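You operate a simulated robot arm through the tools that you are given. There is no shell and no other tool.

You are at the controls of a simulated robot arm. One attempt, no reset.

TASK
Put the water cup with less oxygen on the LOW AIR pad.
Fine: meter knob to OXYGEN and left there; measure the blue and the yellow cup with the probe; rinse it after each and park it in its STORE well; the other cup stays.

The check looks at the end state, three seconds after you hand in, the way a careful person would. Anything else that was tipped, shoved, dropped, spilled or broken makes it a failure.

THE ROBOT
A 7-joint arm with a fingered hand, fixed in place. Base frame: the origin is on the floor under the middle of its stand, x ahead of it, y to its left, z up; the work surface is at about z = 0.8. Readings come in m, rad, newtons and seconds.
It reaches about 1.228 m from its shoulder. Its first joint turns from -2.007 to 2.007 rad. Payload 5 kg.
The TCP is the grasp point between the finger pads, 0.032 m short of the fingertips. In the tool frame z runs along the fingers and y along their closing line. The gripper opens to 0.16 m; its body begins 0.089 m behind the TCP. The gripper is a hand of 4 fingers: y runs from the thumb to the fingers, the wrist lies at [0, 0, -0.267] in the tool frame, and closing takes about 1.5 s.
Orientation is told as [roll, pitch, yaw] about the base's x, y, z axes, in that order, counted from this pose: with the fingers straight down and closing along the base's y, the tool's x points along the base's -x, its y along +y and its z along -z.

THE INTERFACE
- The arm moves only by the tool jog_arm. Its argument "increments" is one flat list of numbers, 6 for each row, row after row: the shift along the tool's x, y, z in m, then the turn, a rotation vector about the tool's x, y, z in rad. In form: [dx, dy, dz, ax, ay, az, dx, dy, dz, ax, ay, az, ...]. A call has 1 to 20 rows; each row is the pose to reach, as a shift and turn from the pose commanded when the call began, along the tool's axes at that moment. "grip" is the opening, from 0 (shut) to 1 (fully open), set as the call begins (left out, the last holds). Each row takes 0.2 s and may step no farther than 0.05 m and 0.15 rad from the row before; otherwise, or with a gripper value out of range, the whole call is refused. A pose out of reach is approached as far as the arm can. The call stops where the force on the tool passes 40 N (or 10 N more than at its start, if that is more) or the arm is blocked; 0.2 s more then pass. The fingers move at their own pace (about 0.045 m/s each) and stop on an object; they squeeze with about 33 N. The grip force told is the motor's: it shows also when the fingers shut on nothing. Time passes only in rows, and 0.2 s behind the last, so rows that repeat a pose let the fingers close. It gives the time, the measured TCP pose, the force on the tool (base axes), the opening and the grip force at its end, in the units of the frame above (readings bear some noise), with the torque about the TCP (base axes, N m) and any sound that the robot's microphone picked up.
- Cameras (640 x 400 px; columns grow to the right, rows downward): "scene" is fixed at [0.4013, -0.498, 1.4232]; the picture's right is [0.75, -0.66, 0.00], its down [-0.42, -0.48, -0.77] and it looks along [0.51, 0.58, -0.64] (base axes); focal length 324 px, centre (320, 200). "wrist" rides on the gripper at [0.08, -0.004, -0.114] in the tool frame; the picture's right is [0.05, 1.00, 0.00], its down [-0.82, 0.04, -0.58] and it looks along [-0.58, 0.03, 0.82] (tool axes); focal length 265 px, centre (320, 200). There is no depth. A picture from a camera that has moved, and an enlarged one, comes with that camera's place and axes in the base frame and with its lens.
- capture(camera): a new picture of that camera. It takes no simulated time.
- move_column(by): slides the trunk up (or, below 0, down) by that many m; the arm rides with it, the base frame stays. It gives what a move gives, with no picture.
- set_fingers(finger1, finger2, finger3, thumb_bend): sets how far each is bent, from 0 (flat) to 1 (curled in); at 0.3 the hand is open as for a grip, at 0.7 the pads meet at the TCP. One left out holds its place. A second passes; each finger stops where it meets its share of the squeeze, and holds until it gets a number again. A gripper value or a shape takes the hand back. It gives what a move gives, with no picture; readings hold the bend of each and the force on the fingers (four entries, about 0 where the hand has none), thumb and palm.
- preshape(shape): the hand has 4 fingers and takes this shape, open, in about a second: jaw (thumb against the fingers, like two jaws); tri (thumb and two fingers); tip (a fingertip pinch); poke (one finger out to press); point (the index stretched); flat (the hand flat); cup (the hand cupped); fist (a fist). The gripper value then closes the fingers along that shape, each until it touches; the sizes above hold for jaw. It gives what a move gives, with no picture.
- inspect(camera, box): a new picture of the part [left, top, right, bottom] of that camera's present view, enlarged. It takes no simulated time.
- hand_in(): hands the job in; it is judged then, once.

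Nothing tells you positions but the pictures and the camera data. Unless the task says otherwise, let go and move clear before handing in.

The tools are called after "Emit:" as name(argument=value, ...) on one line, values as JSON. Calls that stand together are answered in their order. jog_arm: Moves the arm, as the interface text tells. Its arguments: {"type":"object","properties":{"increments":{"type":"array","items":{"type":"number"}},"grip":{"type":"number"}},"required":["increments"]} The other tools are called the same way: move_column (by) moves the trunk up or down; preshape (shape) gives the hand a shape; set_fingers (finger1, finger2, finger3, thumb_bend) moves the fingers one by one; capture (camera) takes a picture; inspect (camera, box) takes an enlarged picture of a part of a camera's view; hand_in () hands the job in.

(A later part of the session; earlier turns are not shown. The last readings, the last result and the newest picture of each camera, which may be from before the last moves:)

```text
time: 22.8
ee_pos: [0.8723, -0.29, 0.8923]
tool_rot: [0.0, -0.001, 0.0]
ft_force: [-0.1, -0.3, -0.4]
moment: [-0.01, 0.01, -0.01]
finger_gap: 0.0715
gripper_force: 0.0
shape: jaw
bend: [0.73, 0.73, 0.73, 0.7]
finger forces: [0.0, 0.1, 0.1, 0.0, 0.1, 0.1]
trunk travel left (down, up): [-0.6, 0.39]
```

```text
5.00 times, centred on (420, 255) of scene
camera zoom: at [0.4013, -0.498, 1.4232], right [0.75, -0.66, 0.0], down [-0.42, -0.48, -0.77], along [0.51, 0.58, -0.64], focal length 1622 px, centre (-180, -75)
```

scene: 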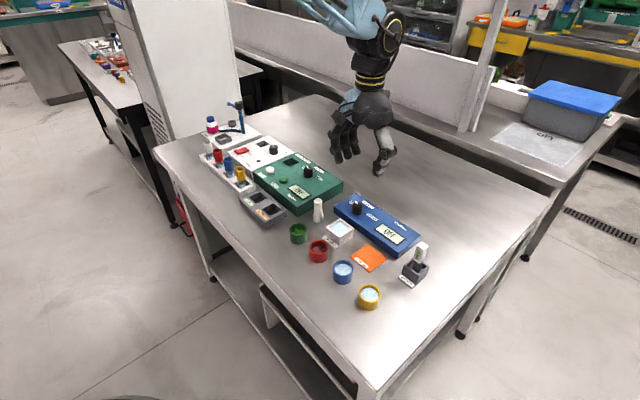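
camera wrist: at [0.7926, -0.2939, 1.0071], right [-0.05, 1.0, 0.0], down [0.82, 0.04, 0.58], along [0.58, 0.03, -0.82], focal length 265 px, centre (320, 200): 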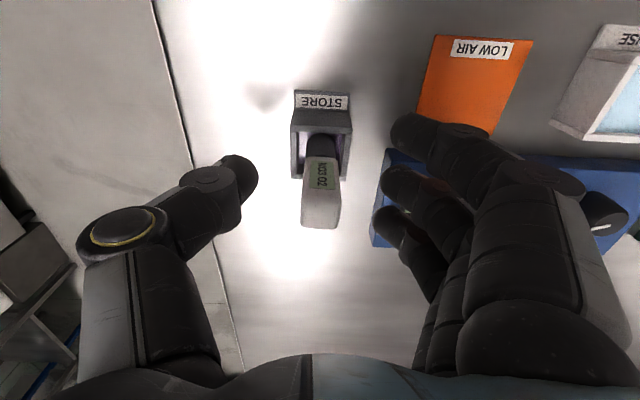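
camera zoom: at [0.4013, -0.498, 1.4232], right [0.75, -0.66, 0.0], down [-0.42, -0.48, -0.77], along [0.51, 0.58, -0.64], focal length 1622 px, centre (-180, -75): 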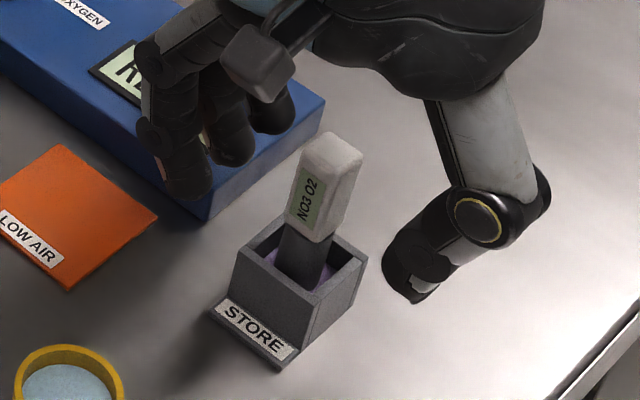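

The probe stands upright again. I raise 1.8 cm and re-grip at mid-handle.

Emit:
jog_arm(increments=[0, 0, -0.01, 0, 0, 0, 0, 0, -0.018, 0, 0, 0, 0, 0, -0.018, 0, 0, 0], grip=0.3)

Emit:
jog_arm(increments=[0, 0, 0, 0, 0, 0, 0, 0, 0, 0, 0, 0, 0, 0, 0, 0, 0, 0, 0, 0, 0, 0, 0, 0, 0, 0, 0, 0, 0, 0, 0, 0, 0, 0, 0, 0], grip=0.0)

Emit:
inspect(camera="wrist", box=[260, 90, 420, 250])

Emit:
inspect(camera="scene", box=[390, 215, 450, 295])

```text
time: 23.6
ee_pos: [0.8715, -0.2884, 0.9119]
tool_rot: [0.001, 0.0, -0.001]
ft_force: [0.2, 0.1, 0.3]
moment: [-0.05, -0.01, -0.01]
finger_gap: 0.0487
gripper_force: 0.1
shape: jaw
bend: [0.73, 0.73, 0.73, 0.7]
finger forces: [0.1, 0.0, 0.0, 0.1, 0.1, 0.0]
trunk travel left (down, up): [-0.6, 0.39]
```

```text
time: 25.0
ee_pos: [0.8716, -0.2891, 0.9115]
tool_rot: [0.001, -0.001, 0.0]
ft_force: [-0.4, 1.4, 0.7]
moment: [0.17, 0.04, -0.02]
finger_gap: 0.002
gripper_force: 33.1
shape: jaw
bend: [0.69, 0.7, 0.69, 0.71]
finger forces: [0.0, 18.8, 0.0, 0.1, 16.1, 0.0]
trunk travel left (down, up): [-0.6, 0.39]
```

```text
2.50 times, centred on (340, 170) of wrist
camera zoom: at [0.7918, -0.2936, 1.026], right [-0.05, 1.0, 0.0], down [0.82, 0.04, 0.58], along [0.58, 0.03, -0.82], focal length 664 px, centre (270, 275)
```

zoom: 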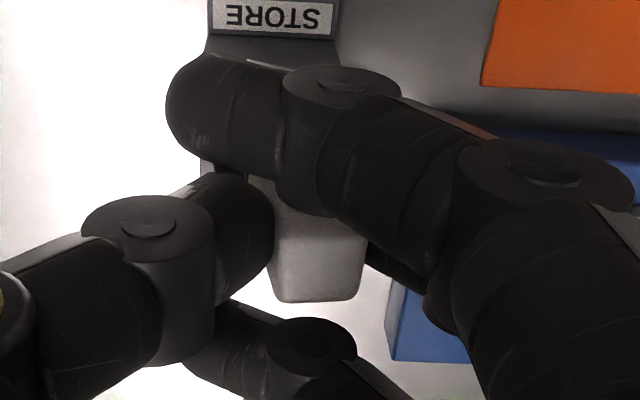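

```text
5.00 times, centred on (420, 255) of scene
camera zoom: at [0.4013, -0.498, 1.4232], right [0.75, -0.66, 0.0], down [-0.42, -0.48, -0.77], along [0.51, 0.58, -0.64], focal length 1622 px, centre (-180, -75)
```

zoom: 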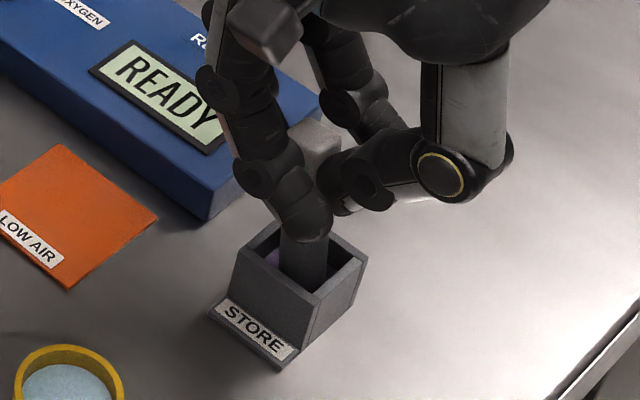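

The grip is now at mid-handle and the probe is nearly upright. I lift it slowly out of the well.

Emit:
jog_arm(increments=[0, 0, -0.005, 0, 0, 0, 0, 0, -0.015, 0, 0, 0, 0, 0, -0.03, 0, 0, 0, 0, 0, -0.05, 0, 0, 0, 0, 0, -0.07, 0, 0, 0, 0, 0, -0.09, 0, 0, 0, 0, 0, -0.09, 0, 0, 0], grip=0.0)

Emit:
capture(camera="wrist")

Emit:
inspect(camera="scene", box=[370, 165, 460, 285])

```text
time: 26.6
ee_pos: [0.8731, -0.291, 1.0013]
tool_rot: [-0.001, 0.0, 0.0]
ft_force: [0.7, -0.1, -0.7]
moment: [-0.01, 0.01, 0.0]
finger_gap: 0.0022
gripper_force: 33.5
shape: jaw
bend: [0.69, 0.69, 0.69, 0.72]
finger forces: [0.0, 18.4, 0.0, 0.1, 17.6, 0.0]
trunk travel left (down, up): [-0.6, 0.39]
```

```text
taken
camera wrist: at [0.7923, -0.2945, 1.1156], right [-0.05, 1.0, 0.0], down [0.82, 0.04, 0.58], along [0.58, 0.03, -0.82], focal length 265 px, centre (320, 200)
```

wrist: 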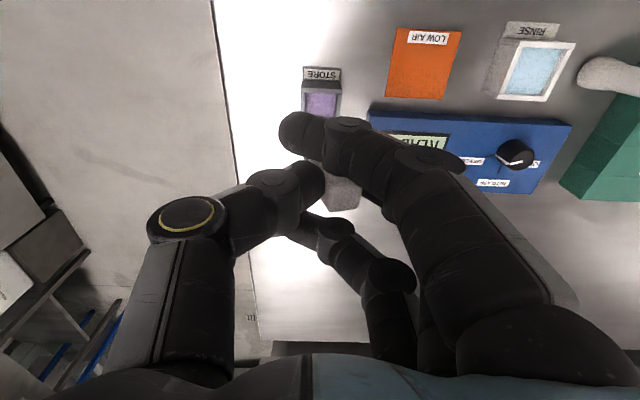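

```text
3.33 times, centred on (415, 225) of scene
camera zoom: at [0.4013, -0.498, 1.4232], right [0.75, -0.66, 0.0], down [-0.42, -0.48, -0.77], along [0.51, 0.58, -0.64], focal length 1081 px, centre (3, 117)
```

zoom: 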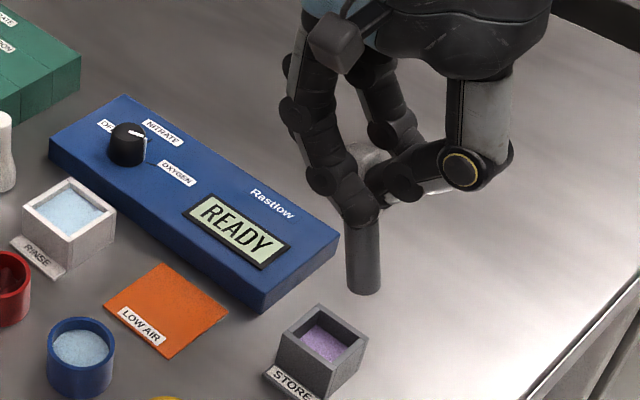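

The probe is out. I check its tilt in the hand.

Emit:
inspect(camera="wrist", box=[260, 90, 420, 250])

Emit:
inspect(camera="scene", box=[390, 190, 440, 260])

```text
2.50 times, centred on (340, 170) of wrist
camera zoom: at [0.7923, -0.2945, 1.1156], right [-0.05, 1.0, 0.0], down [0.82, 0.04, 0.58], along [0.58, 0.03, -0.82], focal length 664 px, centre (270, 275)
```

zoom: 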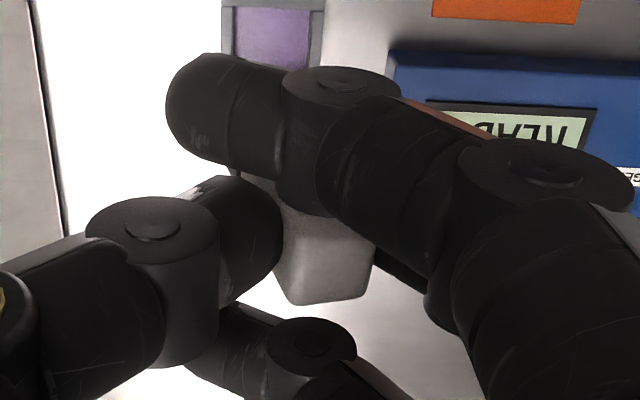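

```text
5.71 times, centred on (415, 225) of scene
camera zoom: at [0.4013, -0.498, 1.4232], right [0.75, -0.66, 0.0], down [-0.42, -0.48, -0.77], along [0.51, 0.58, -0.64], focal length 1853 px, centre (-223, 57)
```

zoom: 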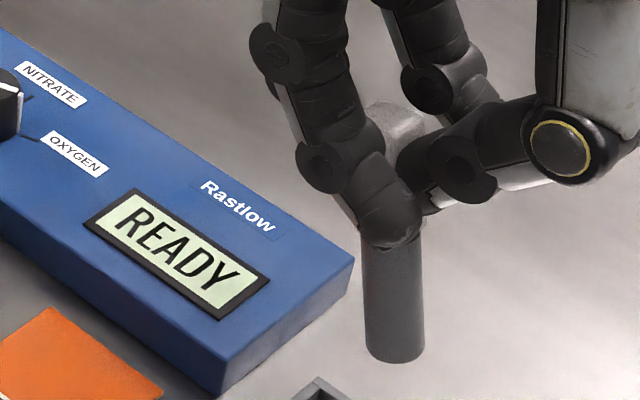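

The probe leans about 15° in the y–z plane (top toward +y). I tilt the hand to bring the probe upright and re-check.

Emit:
jog_arm(increments=[0, 0, -0.01, -0.065, 0, 0, 0, 0, -0.02, -0.13, 0, 0, 0, 0, -0.03, -0.195, 0, 0, 0, 0, -0.03, -0.26, 0, 0, 0, 0, -0.03, -0.26, 0, 0], grip=0.0)

Emit:
capture(camera="wrist")

Emit:
inspect(camera="wrist", box=[260, 90, 420, 250])

Emit:
inspect(camera="scene", box=[380, 160, 450, 260])

```text
time: 27.8
ee_pos: [0.874, -0.2894, 1.0313]
tool_rot: [0.26, 0.0, -0.001]
ft_force: [-0.7, -0.1, -0.8]
moment: [-0.03, 0.03, 0.03]
finger_gap: 0.0023
gripper_force: 33.3
shape: jaw
bend: [0.69, 0.69, 0.69, 0.72]
finger forces: [0.0, 18.5, 0.0, 0.1, 17.5, 0.0]
trunk travel left (down, up): [-0.6, 0.39]
```

```text
taken
camera wrist: at [0.7925, -0.323, 1.1406], right [-0.05, 0.96, 0.26], down [0.82, -0.11, 0.57], along [0.58, 0.24, -0.78], focal length 265 px, centre (320, 200)
```

wrist: 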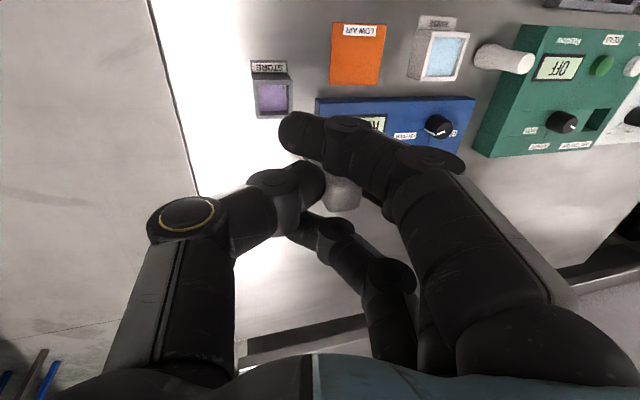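

```text
2.50 times, centred on (340, 170) of wrist
camera zoom: at [0.7925, -0.323, 1.1406], right [-0.05, 0.96, 0.26], down [0.82, -0.11, 0.57], along [0.58, 0.24, -0.78], focal length 664 px, centre (270, 275)
```

zoom: 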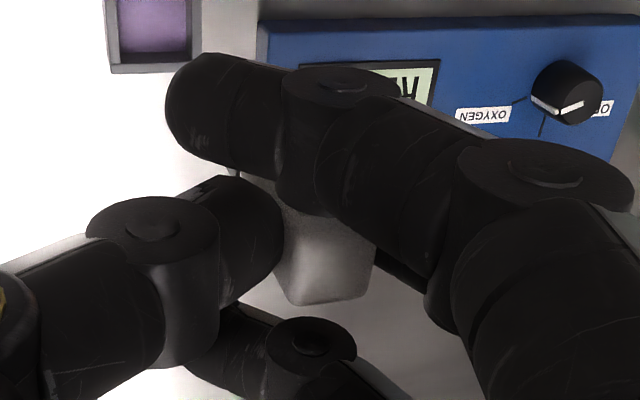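

```text
4.00 times, centred on (415, 210) of scene
camera zoom: at [0.4013, -0.498, 1.4232], right [0.75, -0.66, 0.0], down [-0.42, -0.48, -0.77], along [0.51, 0.58, -0.64], focal length 1297 px, centre (-60, 160)
```

zoom: 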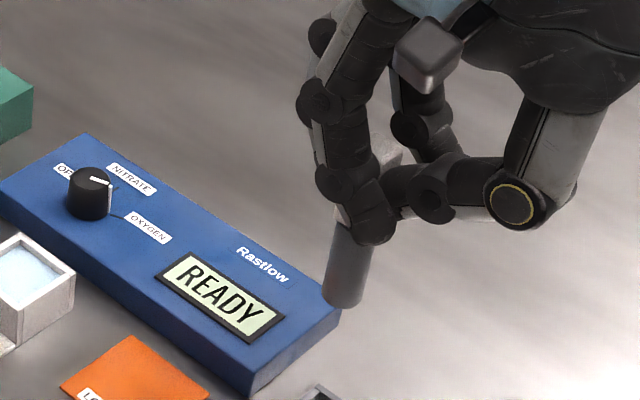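

Probe tip is now about (+0.006, +0.013, −0.102) from the TCP and close to vertical. I estimate blue cup at (0.7435, −0.185), yellow at (0.739, −0.267), rinse at (0.827, −0.088), rims near z 0.84; I carry the probe at height to above the blue cup.

Emit:
jog_arm(increments=[0.0228, 0.0147, 0.0039, 0, 0, 0, 0.0455, 0.0295, 0.0078, 0, 0, 0, 0.0683, 0.0442, 0.0118, 0, 0, 0, 0.091, 0.0589, 0.0157, 0, 0, 0, 0.1138, 0.0737, 0.0196, 0, 0, 0, 0.1365, 0.0884, 0.0235, 0, 0, 0, 0.1365, 0.0884, 0.0235, 0, 0, 0], grip=0.0)

Emit:
capture(camera="wrist")

Emit:
inspect(camera="scene", box=[310, 180, 410, 320])

```text
time: 29.4
ee_pos: [0.7375, -0.1992, 1.0307]
tool_rot: [0.26, 0.001, -0.001]
ft_force: [0.0, 0.8, -1.3]
moment: [-0.03, 0.02, 0.01]
finger_gap: 0.0019
gripper_force: 32.6
shape: jaw
bend: [0.69, 0.69, 0.69, 0.72]
finger forces: [0.0, 18.4, 0.0, 0.0, 17.5, 0.0]
trunk travel left (down, up): [-0.6, 0.39]
```

```text
taken
camera wrist: at [0.6558, -0.2319, 1.1403], right [-0.05, 0.97, 0.26], down [0.82, -0.11, 0.57], along [0.58, 0.24, -0.78], focal length 265 px, centre (320, 200)
```

wrist: 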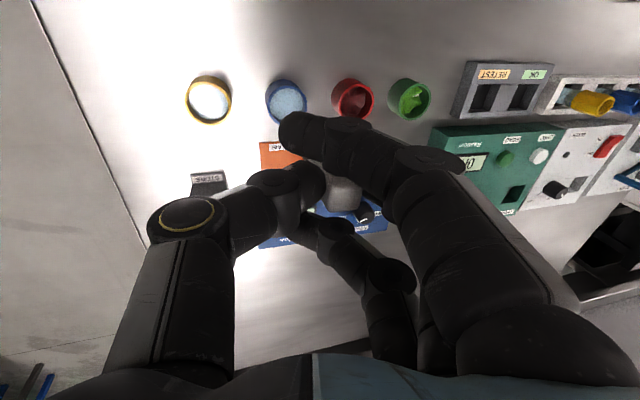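

```text
2.86 times, centred on (360, 250) of scene
camera zoom: at [0.4013, -0.498, 1.4232], right [0.75, -0.66, 0.0], down [-0.42, -0.48, -0.77], along [0.51, 0.58, -0.64], focal length 927 px, centre (206, 57)
```

zoom: 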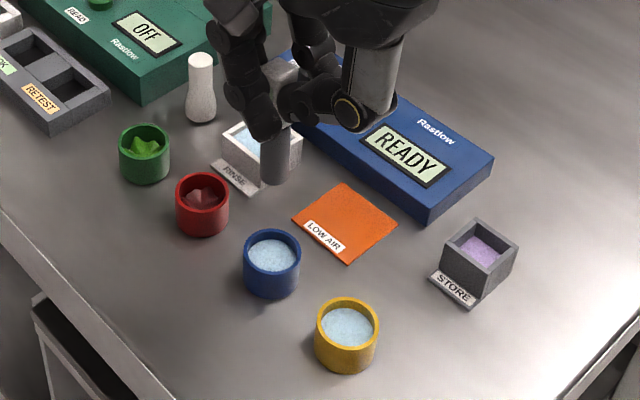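

The tip lines up over the blue cup within a couple of millimetres. I descend to just above its rim and check.

Emit:
jog_arm(increments=[-0.002, -0.0087, 0.029, 0, 0, 0, -0.002, -0.0164, 0.058, 0, 0, 0, -0.002, -0.0223, 0.08, 0, 0, 0, -0.002, -0.0223, 0.08, 0, 0, 0], grip=0.0)

Emit:
inspect(camera="scene", box=[320, 230, 380, 300])

Emit:
capture(camera="wrist")

```text
time: 30.4
ee_pos: [0.7401, -0.1991, 0.9474]
tool_rot: [0.261, 0.001, 0.0]
ft_force: [0.7, -0.5, -0.3]
moment: [0.01, 0.01, -0.03]
finger_gap: 0.0019
gripper_force: 33.2
shape: jaw
bend: [0.69, 0.69, 0.69, 0.72]
finger forces: [0.0, 18.5, 0.1, 0.0, 17.6, 0.0]
trunk travel left (down, up): [-0.6, 0.39]
```

```text
5.71 times, centred on (350, 265) of scene
camera zoom: at [0.4013, -0.498, 1.4232], right [0.75, -0.66, 0.0], down [-0.42, -0.48, -0.77], along [0.51, 0.58, -0.64], focal length 1853 px, centre (149, -171)
```

zoom: 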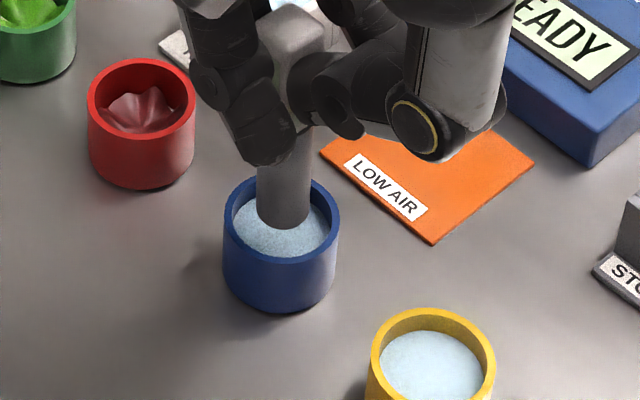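

```text
taken
camera wrist: at [0.6585, -0.2329, 1.0575], right [-0.05, 0.97, 0.26], down [0.82, -0.11, 0.57], along [0.58, 0.24, -0.78], focal length 265 px, centre (320, 200)
```

wrist: 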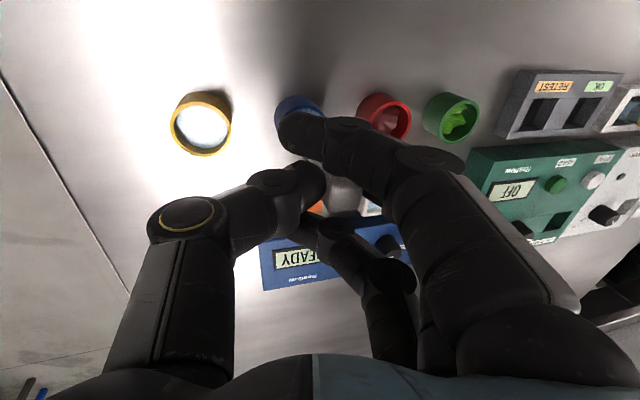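

The tip is centred over the blue cup's opening. I dip it in about 3 cm gently and read the meter.

Emit:
jog_arm(increments=[0, -0.0026, 0.0097, 0, 0, 0, 0, -0.0051, 0.0193, 0, 0, 0, 0, -0.0069, 0.0261, 0, 0, 0, 0, -0.0069, 0.0261, 0, 0, 0, 0, -0.0069, 0.0261, 0, 0, 0, 0, -0.0069, 0.0261, 0, 0, 0], grip=0.0)

Emit:
inspect(camera="scene", box=[320, 220, 420, 300])

Emit:
inspect(camera="scene", box=[320, 230, 380, 300])

```text
time: 31.8
ee_pos: [0.7393, -0.2004, 0.9211]
tool_rot: [0.26, 0.0, 0.0]
ft_force: [0.0, 0.4, -0.3]
moment: [-0.02, 0.02, 0.0]
finger_gap: 0.0019
gripper_force: 33.0
shape: jaw
bend: [0.69, 0.69, 0.69, 0.72]
finger forces: [0.0, 18.4, 0.1, 0.0, 17.5, 0.0]
trunk travel left (down, up): [-0.6, 0.39]
```

```text
5.00 times, centred on (370, 260) of scene
camera zoom: at [0.4013, -0.498, 1.4232], right [0.75, -0.66, 0.0], down [-0.42, -0.48, -0.77], along [0.51, 0.58, -0.64], focal length 1622 px, centre (70, -100)
```

zoom: 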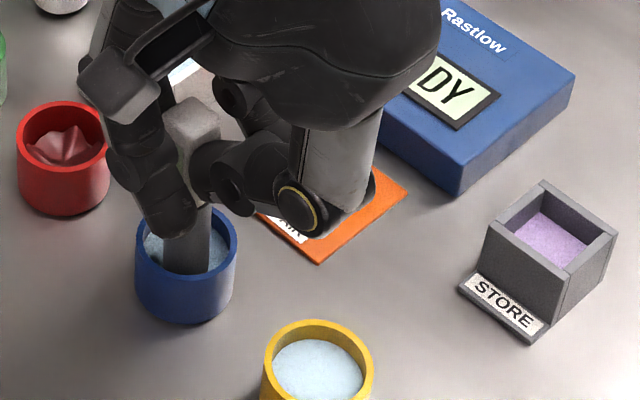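

```text
5.71 times, centred on (350, 265) of scene
camera zoom: at [0.4013, -0.498, 1.4232], right [0.75, -0.66, 0.0], down [-0.42, -0.48, -0.77], along [0.51, 0.58, -0.64], focal length 1853 px, centre (149, -171)
```

zoom: 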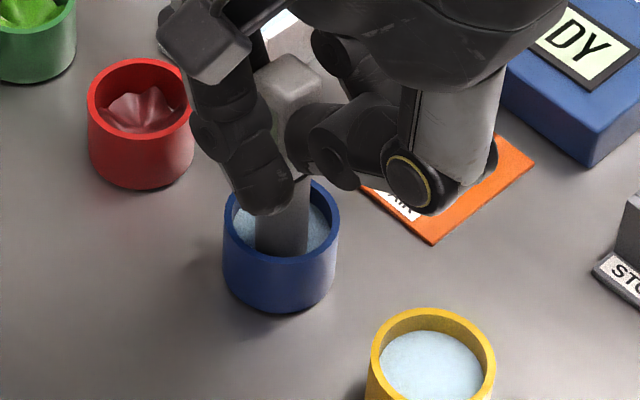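

Still READY; the probe tip looks submerged, so I wait a couple of seconds for the reading to settle.

Emit:
jog_arm(increments=[0, -0.0005, 0.002, 0, 0, 0, 0, -0.0005, 0.002, 0, 0, 0, 0, -0.0005, 0.002, 0, 0, 0, 0, -0.0005, 0.002, 0, 0, 0, 0, -0.0005, 0.002, 0, 0, 0, 0, -0.0005, 0.002, 0, 0, 0, 0, -0.0005, 0.002, 0, 0, 0, 0, -0.0005, 0.002, 0, 0, 0, 0, -0.0005, 0.002, 0, 0, 0, 0, -0.0005, 0.002, 0, 0, 0], grip=0.0)

Emit:
capture(camera="wrist")

Emit:
inspect(camera="scene", box=[340, 200, 430, 280])

```text
time: 34.0
ee_pos: [0.739, -0.1999, 0.9188]
tool_rot: [0.26, -0.001, 0.0]
ft_force: [1.1, -0.5, -0.7]
moment: [0.0, -0.01, 0.04]
finger_gap: 0.002
gripper_force: 33.1
shape: jaw
bend: [0.69, 0.69, 0.69, 0.72]
finger forces: [0.0, 18.4, 0.1, 0.0, 17.6, 0.1]
trunk travel left (down, up): [-0.6, 0.39]
```

```text
taken
camera wrist: at [0.6584, -0.2334, 1.0287], right [-0.05, 0.97, 0.26], down [0.82, -0.11, 0.57], along [0.58, 0.24, -0.78], focal length 265 px, centre (320, 200)
```

wrist: 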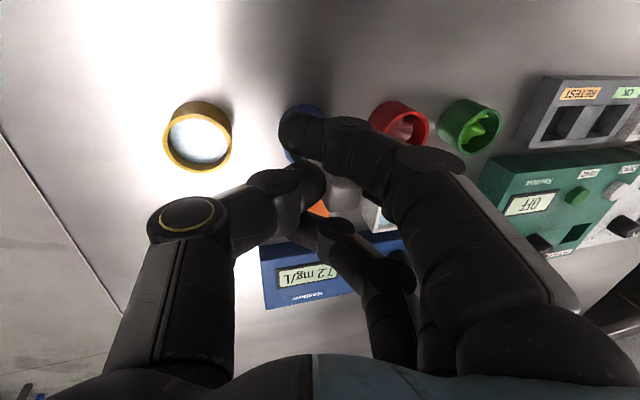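

```text
5.00 times, centred on (385, 240) of scene
camera zoom: at [0.4013, -0.498, 1.4232], right [0.75, -0.66, 0.0], down [-0.42, -0.48, -0.77], along [0.51, 0.58, -0.64], focal length 1622 px, centre (-5, 0)
```

zoom: 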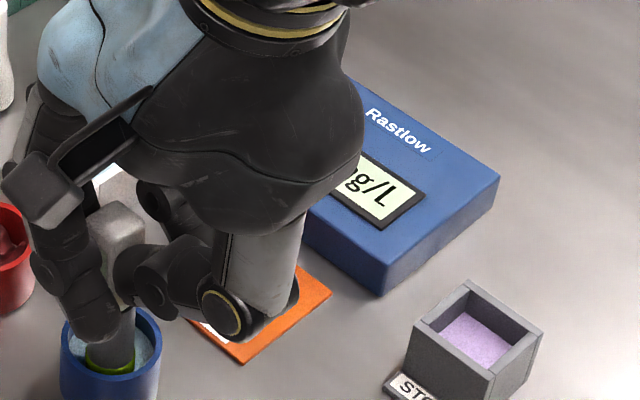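

The meter now shows a reading and a green ring appeared around the probe. I zoom in to read the display.

Emit:
inspect(camera="wrist", box=[250, 230, 410, 320])

Emit:
inspect(camera="wrist", box=[270, 255, 350, 305])

```text
4.00 times, centred on (330, 275) of wrist
camera zoom: at [0.6584, -0.2334, 1.0287], right [-0.05, 0.97, 0.26], down [0.82, -0.11, 0.57], along [0.58, 0.24, -0.78], focal length 1062 px, centre (280, -100)
```

zoom: 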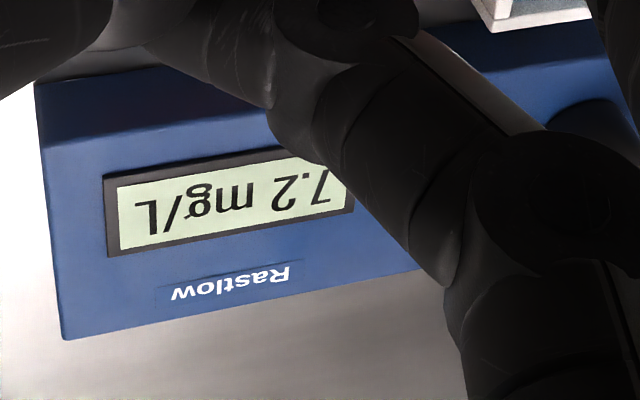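

```text
8.00 times, centred on (310, 280) of wrist
camera zoom: at [0.6584, -0.2334, 1.0287], right [-0.05, 0.97, 0.26], down [0.82, -0.11, 0.57], along [0.58, 0.24, -0.78], focal length 2123 px, centre (400, -440)
```

zoom: 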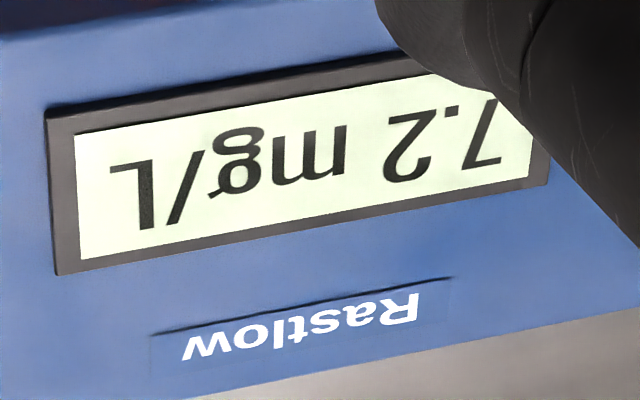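

Blue reads 7.2 mg/L. I lift the probe straight out and confirm the display from a less obstructed view.

Emit:
jog_arm(increments=[0, 0.0039, -0.0145, 0, 0, 0, 0, 0.0077, -0.029, 0, 0, 0, 0, 0.0141, -0.0532, 0, 0, 0, 0, 0.0206, -0.0773, 0, 0, 0, 0, 0.0283, -0.1063, 0, 0, 0, 0, 0.0283, -0.1063, 0, 0, 0], grip=0.0)

Emit:
capture(camera="wrist")

Emit:
inspect(camera="scene", box=[310, 180, 430, 300])

```text
time: 35.4
ee_pos: [0.7389, -0.1978, 1.0295]
tool_rot: [0.261, 0.001, -0.001]
ft_force: [-0.3, 0.1, 0.2]
moment: [-0.04, -0.01, 0.02]
finger_gap: 0.0018
gripper_force: 33.2
shape: jaw
bend: [0.69, 0.69, 0.69, 0.72]
finger forces: [0.0, 18.5, 0.1, 0.0, 17.7, 0.0]
trunk travel left (down, up): [-0.6, 0.39]
```

```text
taken
camera wrist: at [0.6569, -0.2324, 1.139], right [-0.05, 0.96, 0.26], down [0.82, -0.11, 0.57], along [0.58, 0.24, -0.78], focal length 265 px, centre (320, 200)
```

wrist: 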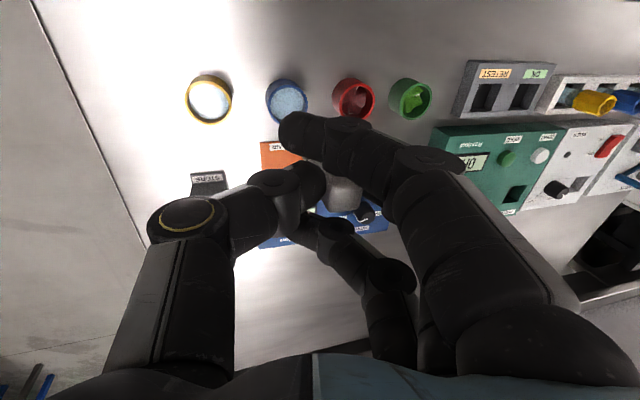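

```text
3.33 times, centred on (370, 240) of scene
camera zoom: at [0.4013, -0.498, 1.4232], right [0.75, -0.66, 0.0], down [-0.42, -0.48, -0.77], along [0.51, 0.58, -0.64], focal length 1081 px, centre (153, 67)
```

zoom: 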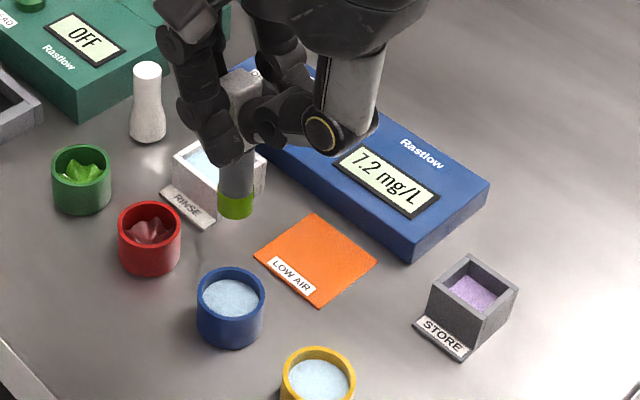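

Confirmed 7.2 mg/L for blue, and the tip now shows green residue that needs rinsing. I move over the RINSE basin.

Emit:
jog_arm(increments=[-0.0168, 0.0193, 0.0051, 0, 0, 0, -0.0336, 0.0386, 0.0103, 0, 0, 0, -0.0504, 0.058, 0.0154, 0, 0, 0, -0.0672, 0.0773, 0.0206, 0, 0, 0, -0.084, 0.0966, 0.0257, 0, 0, 0, -0.084, 0.0966, 0.0257, 0, 0, 0], grip=0.0)

Emit:
inspect(camera="scene", box=[290, 160, 390, 260])

Emit:
capture(camera="wrist")

```text
time: 36.8
ee_pos: [0.8224, -0.0983, 1.0268]
tool_rot: [0.26, 0.0, -0.002]
ft_force: [-0.6, -0.1, -0.1]
moment: [0.03, -0.03, 0.0]
finger_gap: 0.002
gripper_force: 33.0
shape: jaw
bend: [0.69, 0.69, 0.69, 0.72]
finger forces: [0.0, 18.4, 0.0, 0.1, 17.7, 0.1]
trunk travel left (down, up): [-0.6, 0.39]
```

```text
4.00 times, centred on (340, 210) of scene
camera zoom: at [0.4013, -0.498, 1.4232], right [0.75, -0.66, 0.0], down [-0.42, -0.48, -0.77], along [0.51, 0.58, -0.64], focal length 1297 px, centre (240, 160)
```

zoom: 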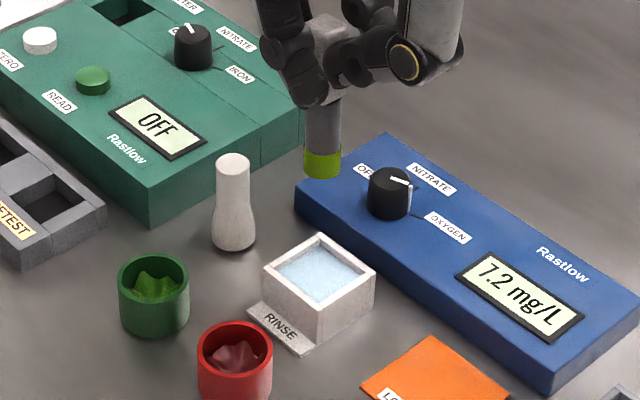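

```text
taken
camera wrist: at [0.7414, -0.1322, 1.1369], right [-0.05, 0.97, 0.26], down [0.82, -0.11, 0.57], along [0.58, 0.24, -0.78], focal length 265 px, centre (320, 200)
```

wrist: 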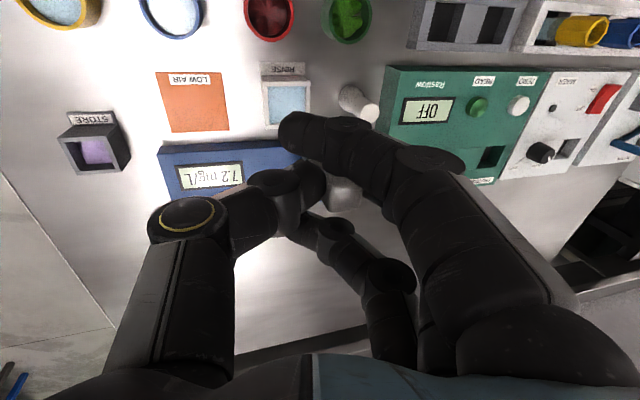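

Tip is over the basin within a few millimetres. I descend to just above its rim and check.

Emit:
jog_arm(increments=[-0.001, -0.0062, 0.029, 0, 0, 0, -0.001, -0.0139, 0.058, 0, 0, 0, -0.001, -0.0191, 0.0773, 0, 0, 0, -0.001, -0.0191, 0.0773, 0, 0, 0], grip=0.0)

Emit:
inspect(camera="scene", box=[290, 160, 390, 260])

Emit:
capture(camera="wrist")

```text
time: 37.8
ee_pos: [0.8231, -0.0975, 0.9468]
tool_rot: [0.263, -0.001, 0.0]
ft_force: [0.2, -0.4, -0.8]
moment: [0.01, -0.01, -0.01]
finger_gap: 0.0021
gripper_force: 32.7
shape: jaw
bend: [0.69, 0.69, 0.69, 0.72]
finger forces: [0.0, 18.5, 0.1, 0.0, 17.6, 0.0]
trunk travel left (down, up): [-0.6, 0.39]
```

```text
4.00 times, centred on (340, 210) of scene
camera zoom: at [0.4013, -0.498, 1.4232], right [0.75, -0.66, 0.0], down [-0.42, -0.48, -0.77], along [0.51, 0.58, -0.64], focal length 1297 px, centre (240, 160)
```

zoom: 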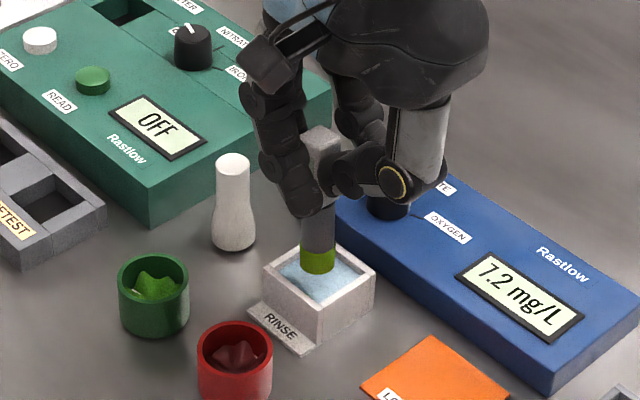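

```text
taken
camera wrist: at [0.7425, -0.1312, 1.0566], right [-0.05, 0.97, 0.26], down [0.82, -0.11, 0.57], along [0.58, 0.24, -0.78], focal length 265 px, centre (320, 200)
```

wrist: 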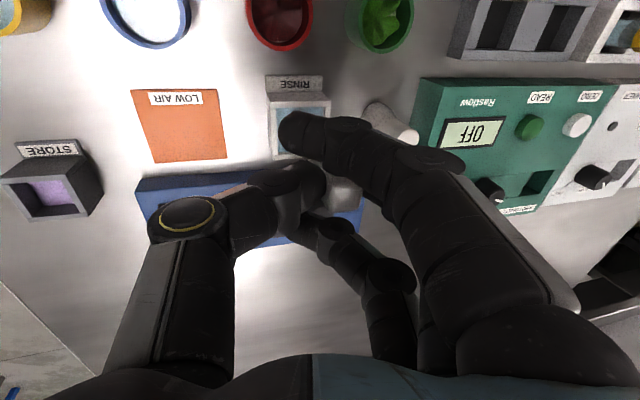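

Tip is centred above the basin opening and the hand is clear of the knob and the white post. I dip it in.

Emit:
jog_arm(increments=[0, -0.0026, 0.0097, 0, 0, 0, 0, -0.0051, 0.0193, 0, 0, 0, 0, -0.0072, 0.0271, 0, 0, 0, 0, -0.0072, 0.0271, 0, 0, 0, 0, -0.0072, 0.0271, 0, 0, 0, 0, -0.0072, 0.0271, 0, 0, 0, 0, -0.0072, 0.0271, 0, 0, 0, 0, -0.0072, 0.0271, 0, 0, 0, 0, -0.0072, 0.0271, 0, 0, 0, 0, -0.0072, 0.0271, 0, 0, 0, 0, -0.0072, 0.0271, 0, 0, 0, 0, -0.0072, 0.0271, 0, 0, 0], grip=0.0)

Emit:
inspect(camera="scene", box=[290, 160, 390, 260])

Emit:
inspect(camera="scene", box=[320, 205, 360, 250])

```text
time: 40.4
ee_pos: [0.8238, -0.0971, 0.9216]
tool_rot: [0.26, 0.001, 0.001]
ft_force: [0.0, -0.1, -0.1]
moment: [-0.02, 0.01, 0.0]
finger_gap: 0.002
gripper_force: 33.0
shape: jaw
bend: [0.69, 0.69, 0.69, 0.72]
finger forces: [0.0, 18.3, 0.0, 0.1, 17.7, 0.1]
trunk travel left (down, up): [-0.6, 0.39]
```

```text
4.00 times, centred on (340, 210) of scene
camera zoom: at [0.4013, -0.498, 1.4232], right [0.75, -0.66, 0.0], down [-0.42, -0.48, -0.77], along [0.51, 0.58, -0.64], focal length 1297 px, centre (240, 160)
```

zoom: 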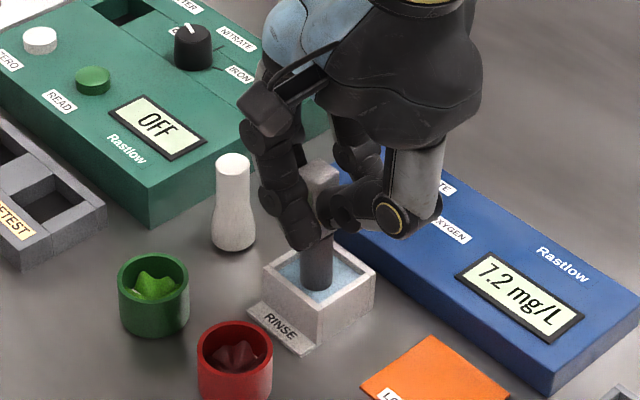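

```text
8.89 times, centred on (340, 228) of scene
camera zoom: at [0.4013, -0.498, 1.4232], right [0.75, -0.66, 0.0], down [-0.42, -0.48, -0.77], along [0.51, 0.58, -0.64], focal length 2883 px, centre (142, -44)
```

zoom: 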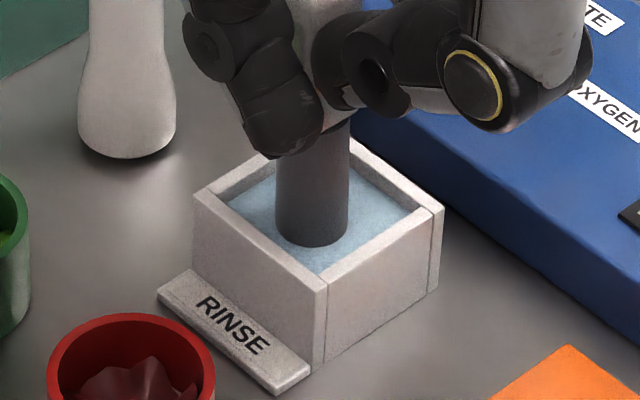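

The probe has soaked about 2 s in the rinse; I lift it out and check the residue is gone.

Emit:
jog_arm(increments=[0, 0, 0, 0, 0, 0, 0, 0.0039, -0.0145, 0, 0, 0, 0, 0.0077, -0.029, 0, 0, 0, 0, 0.0141, -0.0532, 0, 0, 0, 0, 0.0206, -0.0773, 0, 0, 0, 0, 0.0283, -0.1063, 0, 0, 0, 0, 0.0283, -0.1063, 0, 0, 0], grip=0.0)

Emit:
inspect(camera="scene", box=[290, 160, 390, 260])

Emit:
inspect(camera="wrist", box=[260, 90, 420, 250])

```text
time: 42.0
ee_pos: [0.8226, -0.1004, 1.0317]
tool_rot: [0.26, -0.001, 0.002]
ft_force: [-0.3, 0.2, -1.5]
moment: [-0.03, -0.02, 0.01]
finger_gap: 0.0019
gripper_force: 33.3
shape: jaw
bend: [0.69, 0.69, 0.69, 0.72]
finger forces: [0.1, 18.4, 0.0, 0.0, 17.7, 0.0]
trunk travel left (down, up): [-0.6, 0.39]
```

```text
4.00 times, centred on (340, 210) of scene
camera zoom: at [0.4013, -0.498, 1.4232], right [0.75, -0.66, 0.0], down [-0.42, -0.48, -0.77], along [0.51, 0.58, -0.64], focal length 1297 px, centre (240, 160)
```

zoom: 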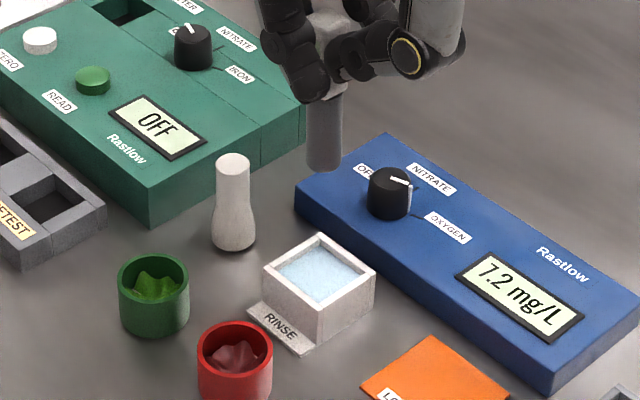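

```text
2.50 times, centred on (340, 170) of wrist
camera zoom: at [0.7414, -0.1331, 1.1411], right [-0.05, 0.96, 0.26], down [0.82, -0.11, 0.57], along [0.58, 0.24, -0.78], focal length 664 px, centre (270, 275)
```

zoom: 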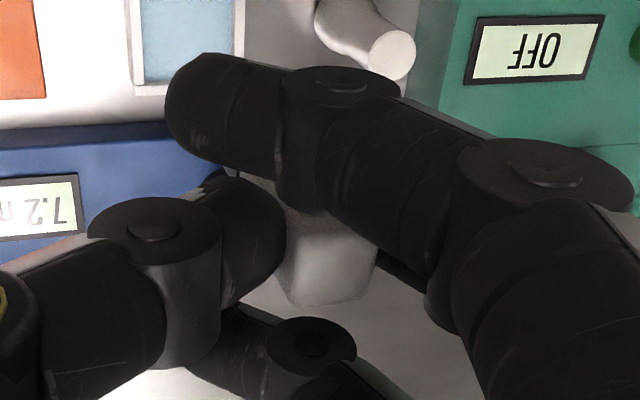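

The probe is clean. Next I carry it over the yellow cup.

Emit:
jog_arm(increments=[0.0147, -0.029, -0.0077, 0, 0, 0, 0.0293, -0.058, -0.0154, 0, 0, 0, 0.044, -0.087, -0.0232, 0, 0, 0, 0.0587, -0.116, -0.0309, 0, 0, 0, 0.0733, -0.145, -0.0386, 0, 0, 0, 0.088, -0.174, -0.0463, 0, 0, 0, 0.088, -0.174, -0.0463, 0, 0, 0], grip=0.0)

Emit:
inspect(camera="scene", box=[320, 220, 420, 320])

Emit:
capture(camera="wrist")

```text
time: 43.6
ee_pos: [0.7355, -0.2782, 1.0329]
tool_rot: [0.263, 0.0, -0.001]
ft_force: [-0.5, 1.4, 0.5]
moment: [-0.02, 0.0, -0.01]
finger_gap: 0.0021
gripper_force: 33.4
shape: jaw
bend: [0.69, 0.69, 0.69, 0.72]
finger forces: [0.1, 18.3, 0.0, 0.0, 17.6, 0.0]
trunk travel left (down, up): [-0.6, 0.39]
```

```text
4.00 times, centred on (370, 270) of scene
camera zoom: at [0.4013, -0.498, 1.4232], right [0.75, -0.66, 0.0], down [-0.42, -0.48, -0.77], along [0.51, 0.58, -0.64], focal length 1297 px, centre (120, -80)
```

zoom: 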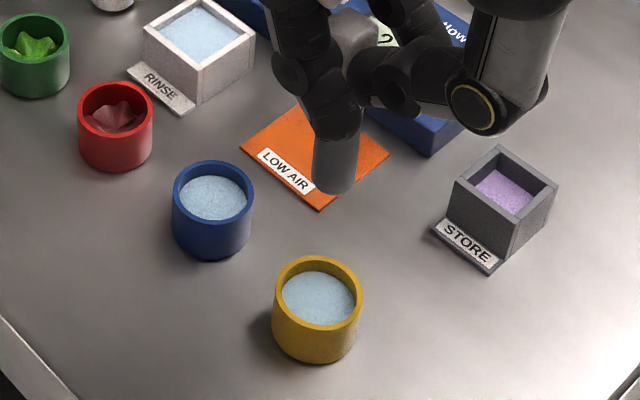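

```text
taken
camera wrist: at [0.6543, -0.312, 1.1414], right [-0.05, 0.97, 0.26], down [0.82, -0.11, 0.57], along [0.58, 0.24, -0.78], focal length 265 px, centre (320, 200)
```

wrist: 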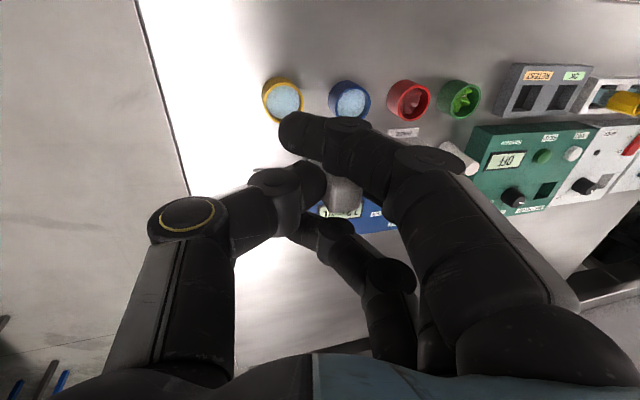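

Tip is almost over the yellow cup; I apply a small correction and descend to the rim.

Emit:
jog_arm(increments=[0.001, -0.0095, 0.0285, 0, 0, 0, 0.001, -0.0172, 0.0575, 0, 0, 0, 0.001, -0.0232, 0.0797, 0, 0, 0, 0.001, -0.0232, 0.0797, 0, 0, 0], grip=0.0)

Emit:
inspect(camera="scene", box=[340, 250, 400, 320])

```text
time: 44.6
ee_pos: [0.7326, -0.281, 0.946]
tool_rot: [0.259, 0.001, 0.002]
ft_force: [0.7, 0.2, -0.6]
moment: [0.0, 0.02, 0.01]
finger_gap: 0.002
gripper_force: 32.8
shape: jaw
bend: [0.69, 0.69, 0.69, 0.72]
finger forces: [0.0, 18.2, 0.0, 0.0, 17.6, 0.0]
trunk travel left (down, up): [-0.6, 0.39]
```

```text
5.71 times, centred on (370, 285) of scene
camera zoom: at [0.4013, -0.498, 1.4232], right [0.75, -0.66, 0.0], down [-0.42, -0.48, -0.77], along [0.51, 0.58, -0.64], focal length 1853 px, centre (34, -286)
```

zoom: 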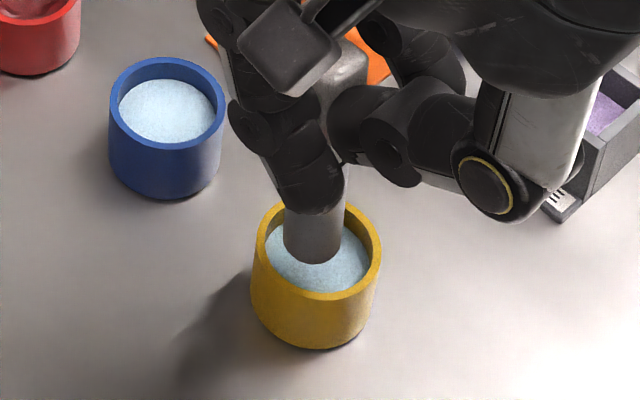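

Well centred. I dip into the yellow cup and hold for the reading.

Emit:
jog_arm(increments=[-0.001, -0.0026, 0.0097, 0, 0, 0, -0.001, -0.0051, 0.0193, 0, 0, 0, -0.001, -0.0073, 0.0275, 0, 0, 0, -0.001, -0.0073, 0.0275, 0, 0, 0, -0.001, -0.0073, 0.0275, 0, 0, 0, -0.001, -0.0073, 0.0275, 0, 0, 0, -0.001, -0.0073, 0.0275, 0, 0, 0, -0.001, -0.0073, 0.0275, 0, 0, 0, -0.001, -0.0073, 0.0275, 0, 0, 0, -0.001, -0.0073, 0.0275, 0, 0, 0, -0.001, -0.0073, 0.0275, 0, 0, 0, -0.001, -0.0073, 0.0275, 0, 0, 0, -0.001, -0.0073, 0.0275, 0, 0, 0, -0.001, -0.0073, 0.0275, 0, 0, 0, -0.001, -0.0073, 0.0275, 0, 0, 0, -0.001, -0.0073, 0.0275, 0, 0, 0, -0.001, -0.0073, 0.0275, 0, 0, 0], grip=0.0)

Emit:
capture(camera="wrist")

Emit:
inspect(camera="scene", box=[330, 200, 430, 320])

```text
time: 48.2
ee_pos: [0.7354, -0.2809, 0.9198]
tool_rot: [0.26, 0.0, 0.0]
ft_force: [1.0, 0.4, -0.6]
moment: [-0.02, 0.03, -0.01]
finger_gap: 0.0018
gripper_force: 33.2
shape: jaw
bend: [0.69, 0.69, 0.69, 0.72]
finger forces: [0.1, 18.3, 0.1, 0.0, 17.6, 0.1]
trunk travel left (down, up): [-0.6, 0.39]
```

```text
taken
camera wrist: at [0.6537, -0.3135, 1.0299], right [-0.05, 0.97, 0.26], down [0.82, -0.11, 0.57], along [0.58, 0.24, -0.78], focal length 265 px, centre (320, 200)
```

wrist: 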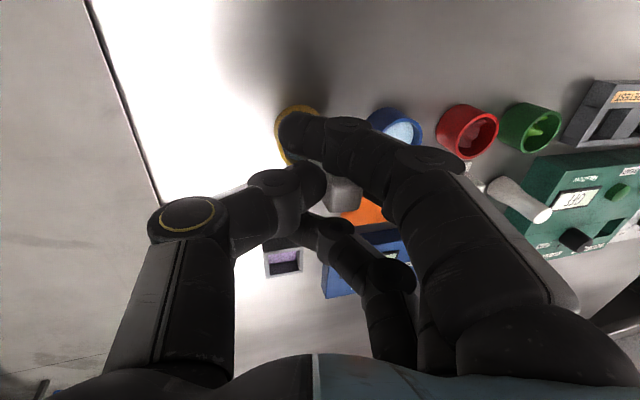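

```text
3.33 times, centred on (380, 260) of scene
camera zoom: at [0.4013, -0.498, 1.4232], right [0.75, -0.66, 0.0], down [-0.42, -0.48, -0.77], along [0.51, 0.58, -0.64], focal length 1081 px, centre (120, 0)
```

zoom: 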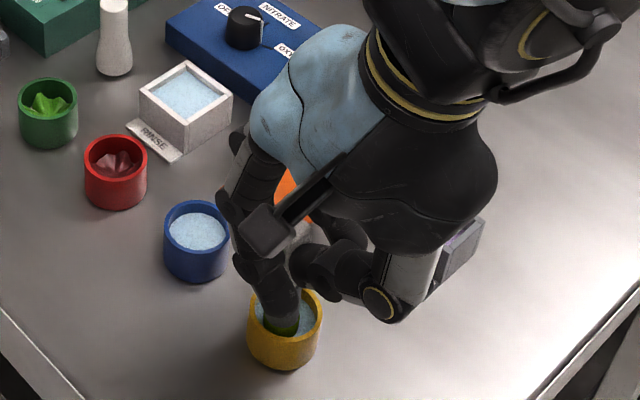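

Green on the probe shows the sample took. I lift out and read the display.

Emit:
jog_arm(increments=[0, 0.0039, -0.0145, 0, 0, 0, 0, 0.0077, -0.029, 0, 0, 0, 0, 0.0141, -0.0532, 0, 0, 0, 0, 0.0206, -0.0773, 0, 0, 0, 0, 0.0283, -0.1063, 0, 0, 0, 0, 0.0283, -0.1063, 0, 0, 0], grip=0.0)

Emit:
inspect(camera="scene", box=[320, 180, 440, 320])

Emit:
capture(camera="wrist")

```text
time: 49.6
ee_pos: [0.7359, -0.2812, 1.0297]
tool_rot: [0.259, -0.001, 0.001]
ft_force: [-0.3, 0.2, -1.9]
moment: [-0.02, 0.01, 0.0]
finger_gap: 0.0022
gripper_force: 32.3
shape: jaw
bend: [0.69, 0.69, 0.69, 0.72]
finger forces: [0.1, 18.4, 0.0, 0.0, 17.7, 0.0]
trunk travel left (down, up): [-0.6, 0.39]
```

```text
2.86 times, centred on (380, 250) of scene
camera zoom: at [0.4013, -0.498, 1.4232], right [0.75, -0.66, 0.0], down [-0.42, -0.48, -0.77], along [0.51, 0.58, -0.64], focal length 927 px, centre (149, 57)
```

zoom: 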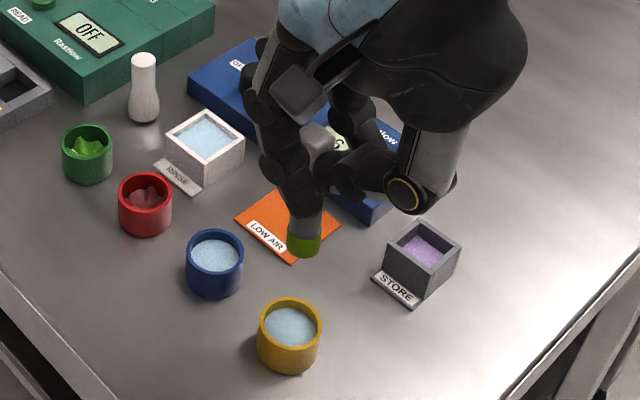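

```text
taken
camera wrist: at [0.6547, -0.3138, 1.1399], right [-0.05, 0.96, 0.26], down [0.82, -0.11, 0.57], along [0.58, 0.24, -0.78], focal length 265 px, centre (320, 200)
```

wrist: 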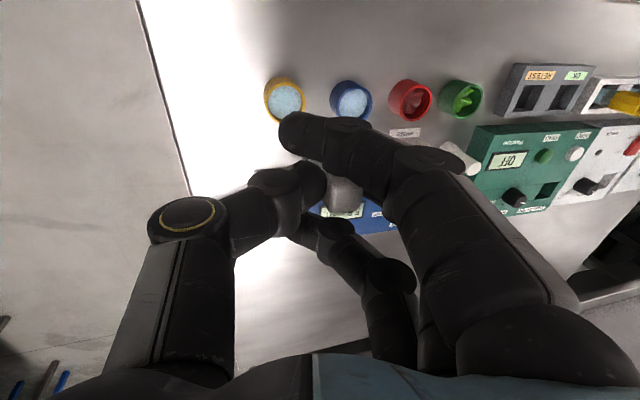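

The display is hidden from here, so I move on to the rinse basin and read it on the way.

Emit:
jog_arm(increments=[-0.0148, 0.0295, 0.0078, 0, 0, 0, -0.0295, 0.0589, 0.0157, 0, 0, 0, -0.0443, 0.0884, 0.0235, 0, 0, 0, -0.059, 0.1179, 0.0313, 0, 0, 0, -0.0738, 0.1473, 0.0392, 0, 0, 0, -0.0885, 0.1768, 0.047, 0, 0, 0, -0.0885, 0.1768, 0.047, 0, 0, 0], grip=0.0)

Emit:
inspect(camera="scene", box=[290, 160, 420, 270])

Emit:
inspect(camera="scene", box=[290, 160, 390, 260])

```text
time: 51.2
ee_pos: [0.8227, -0.0998, 1.0295]
tool_rot: [0.258, 0.0, 0.0]
ft_force: [-0.3, 0.4, -0.9]
moment: [0.06, 0.02, 0.02]
finger_gap: 0.0018
gripper_force: 32.9
shape: jaw
bend: [0.69, 0.69, 0.69, 0.72]
finger forces: [0.0, 18.3, 0.0, 0.0, 17.7, 0.1]
trunk travel left (down, up): [-0.6, 0.39]
```

```text
3.64 times, centred on (355, 215) of scene
camera zoom: at [0.4013, -0.498, 1.4232], right [0.75, -0.66, 0.0], down [-0.42, -0.48, -0.77], along [0.51, 0.58, -0.64], focal length 1179 px, centre (193, 146)
```

zoom: 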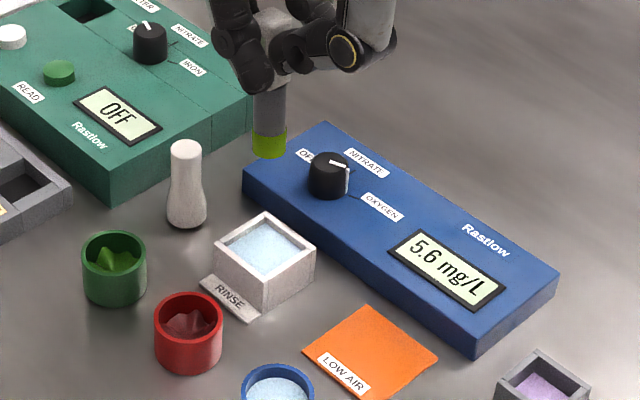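

```text
4.00 times, centred on (340, 210) of scene
camera zoom: at [0.4013, -0.498, 1.4232], right [0.75, -0.66, 0.0], down [-0.42, -0.48, -0.77], along [0.51, 0.58, -0.64], focal length 1297 px, centre (240, 160)
```

zoom: 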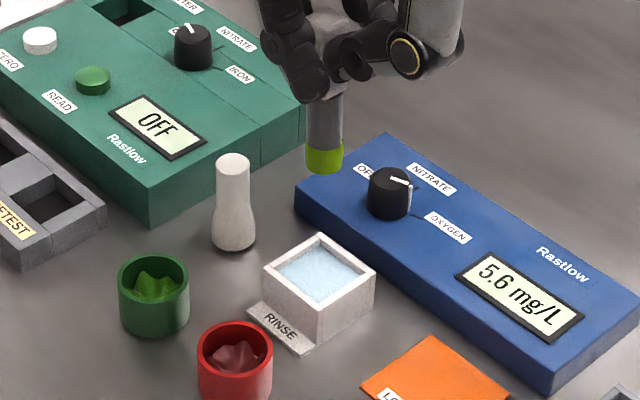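

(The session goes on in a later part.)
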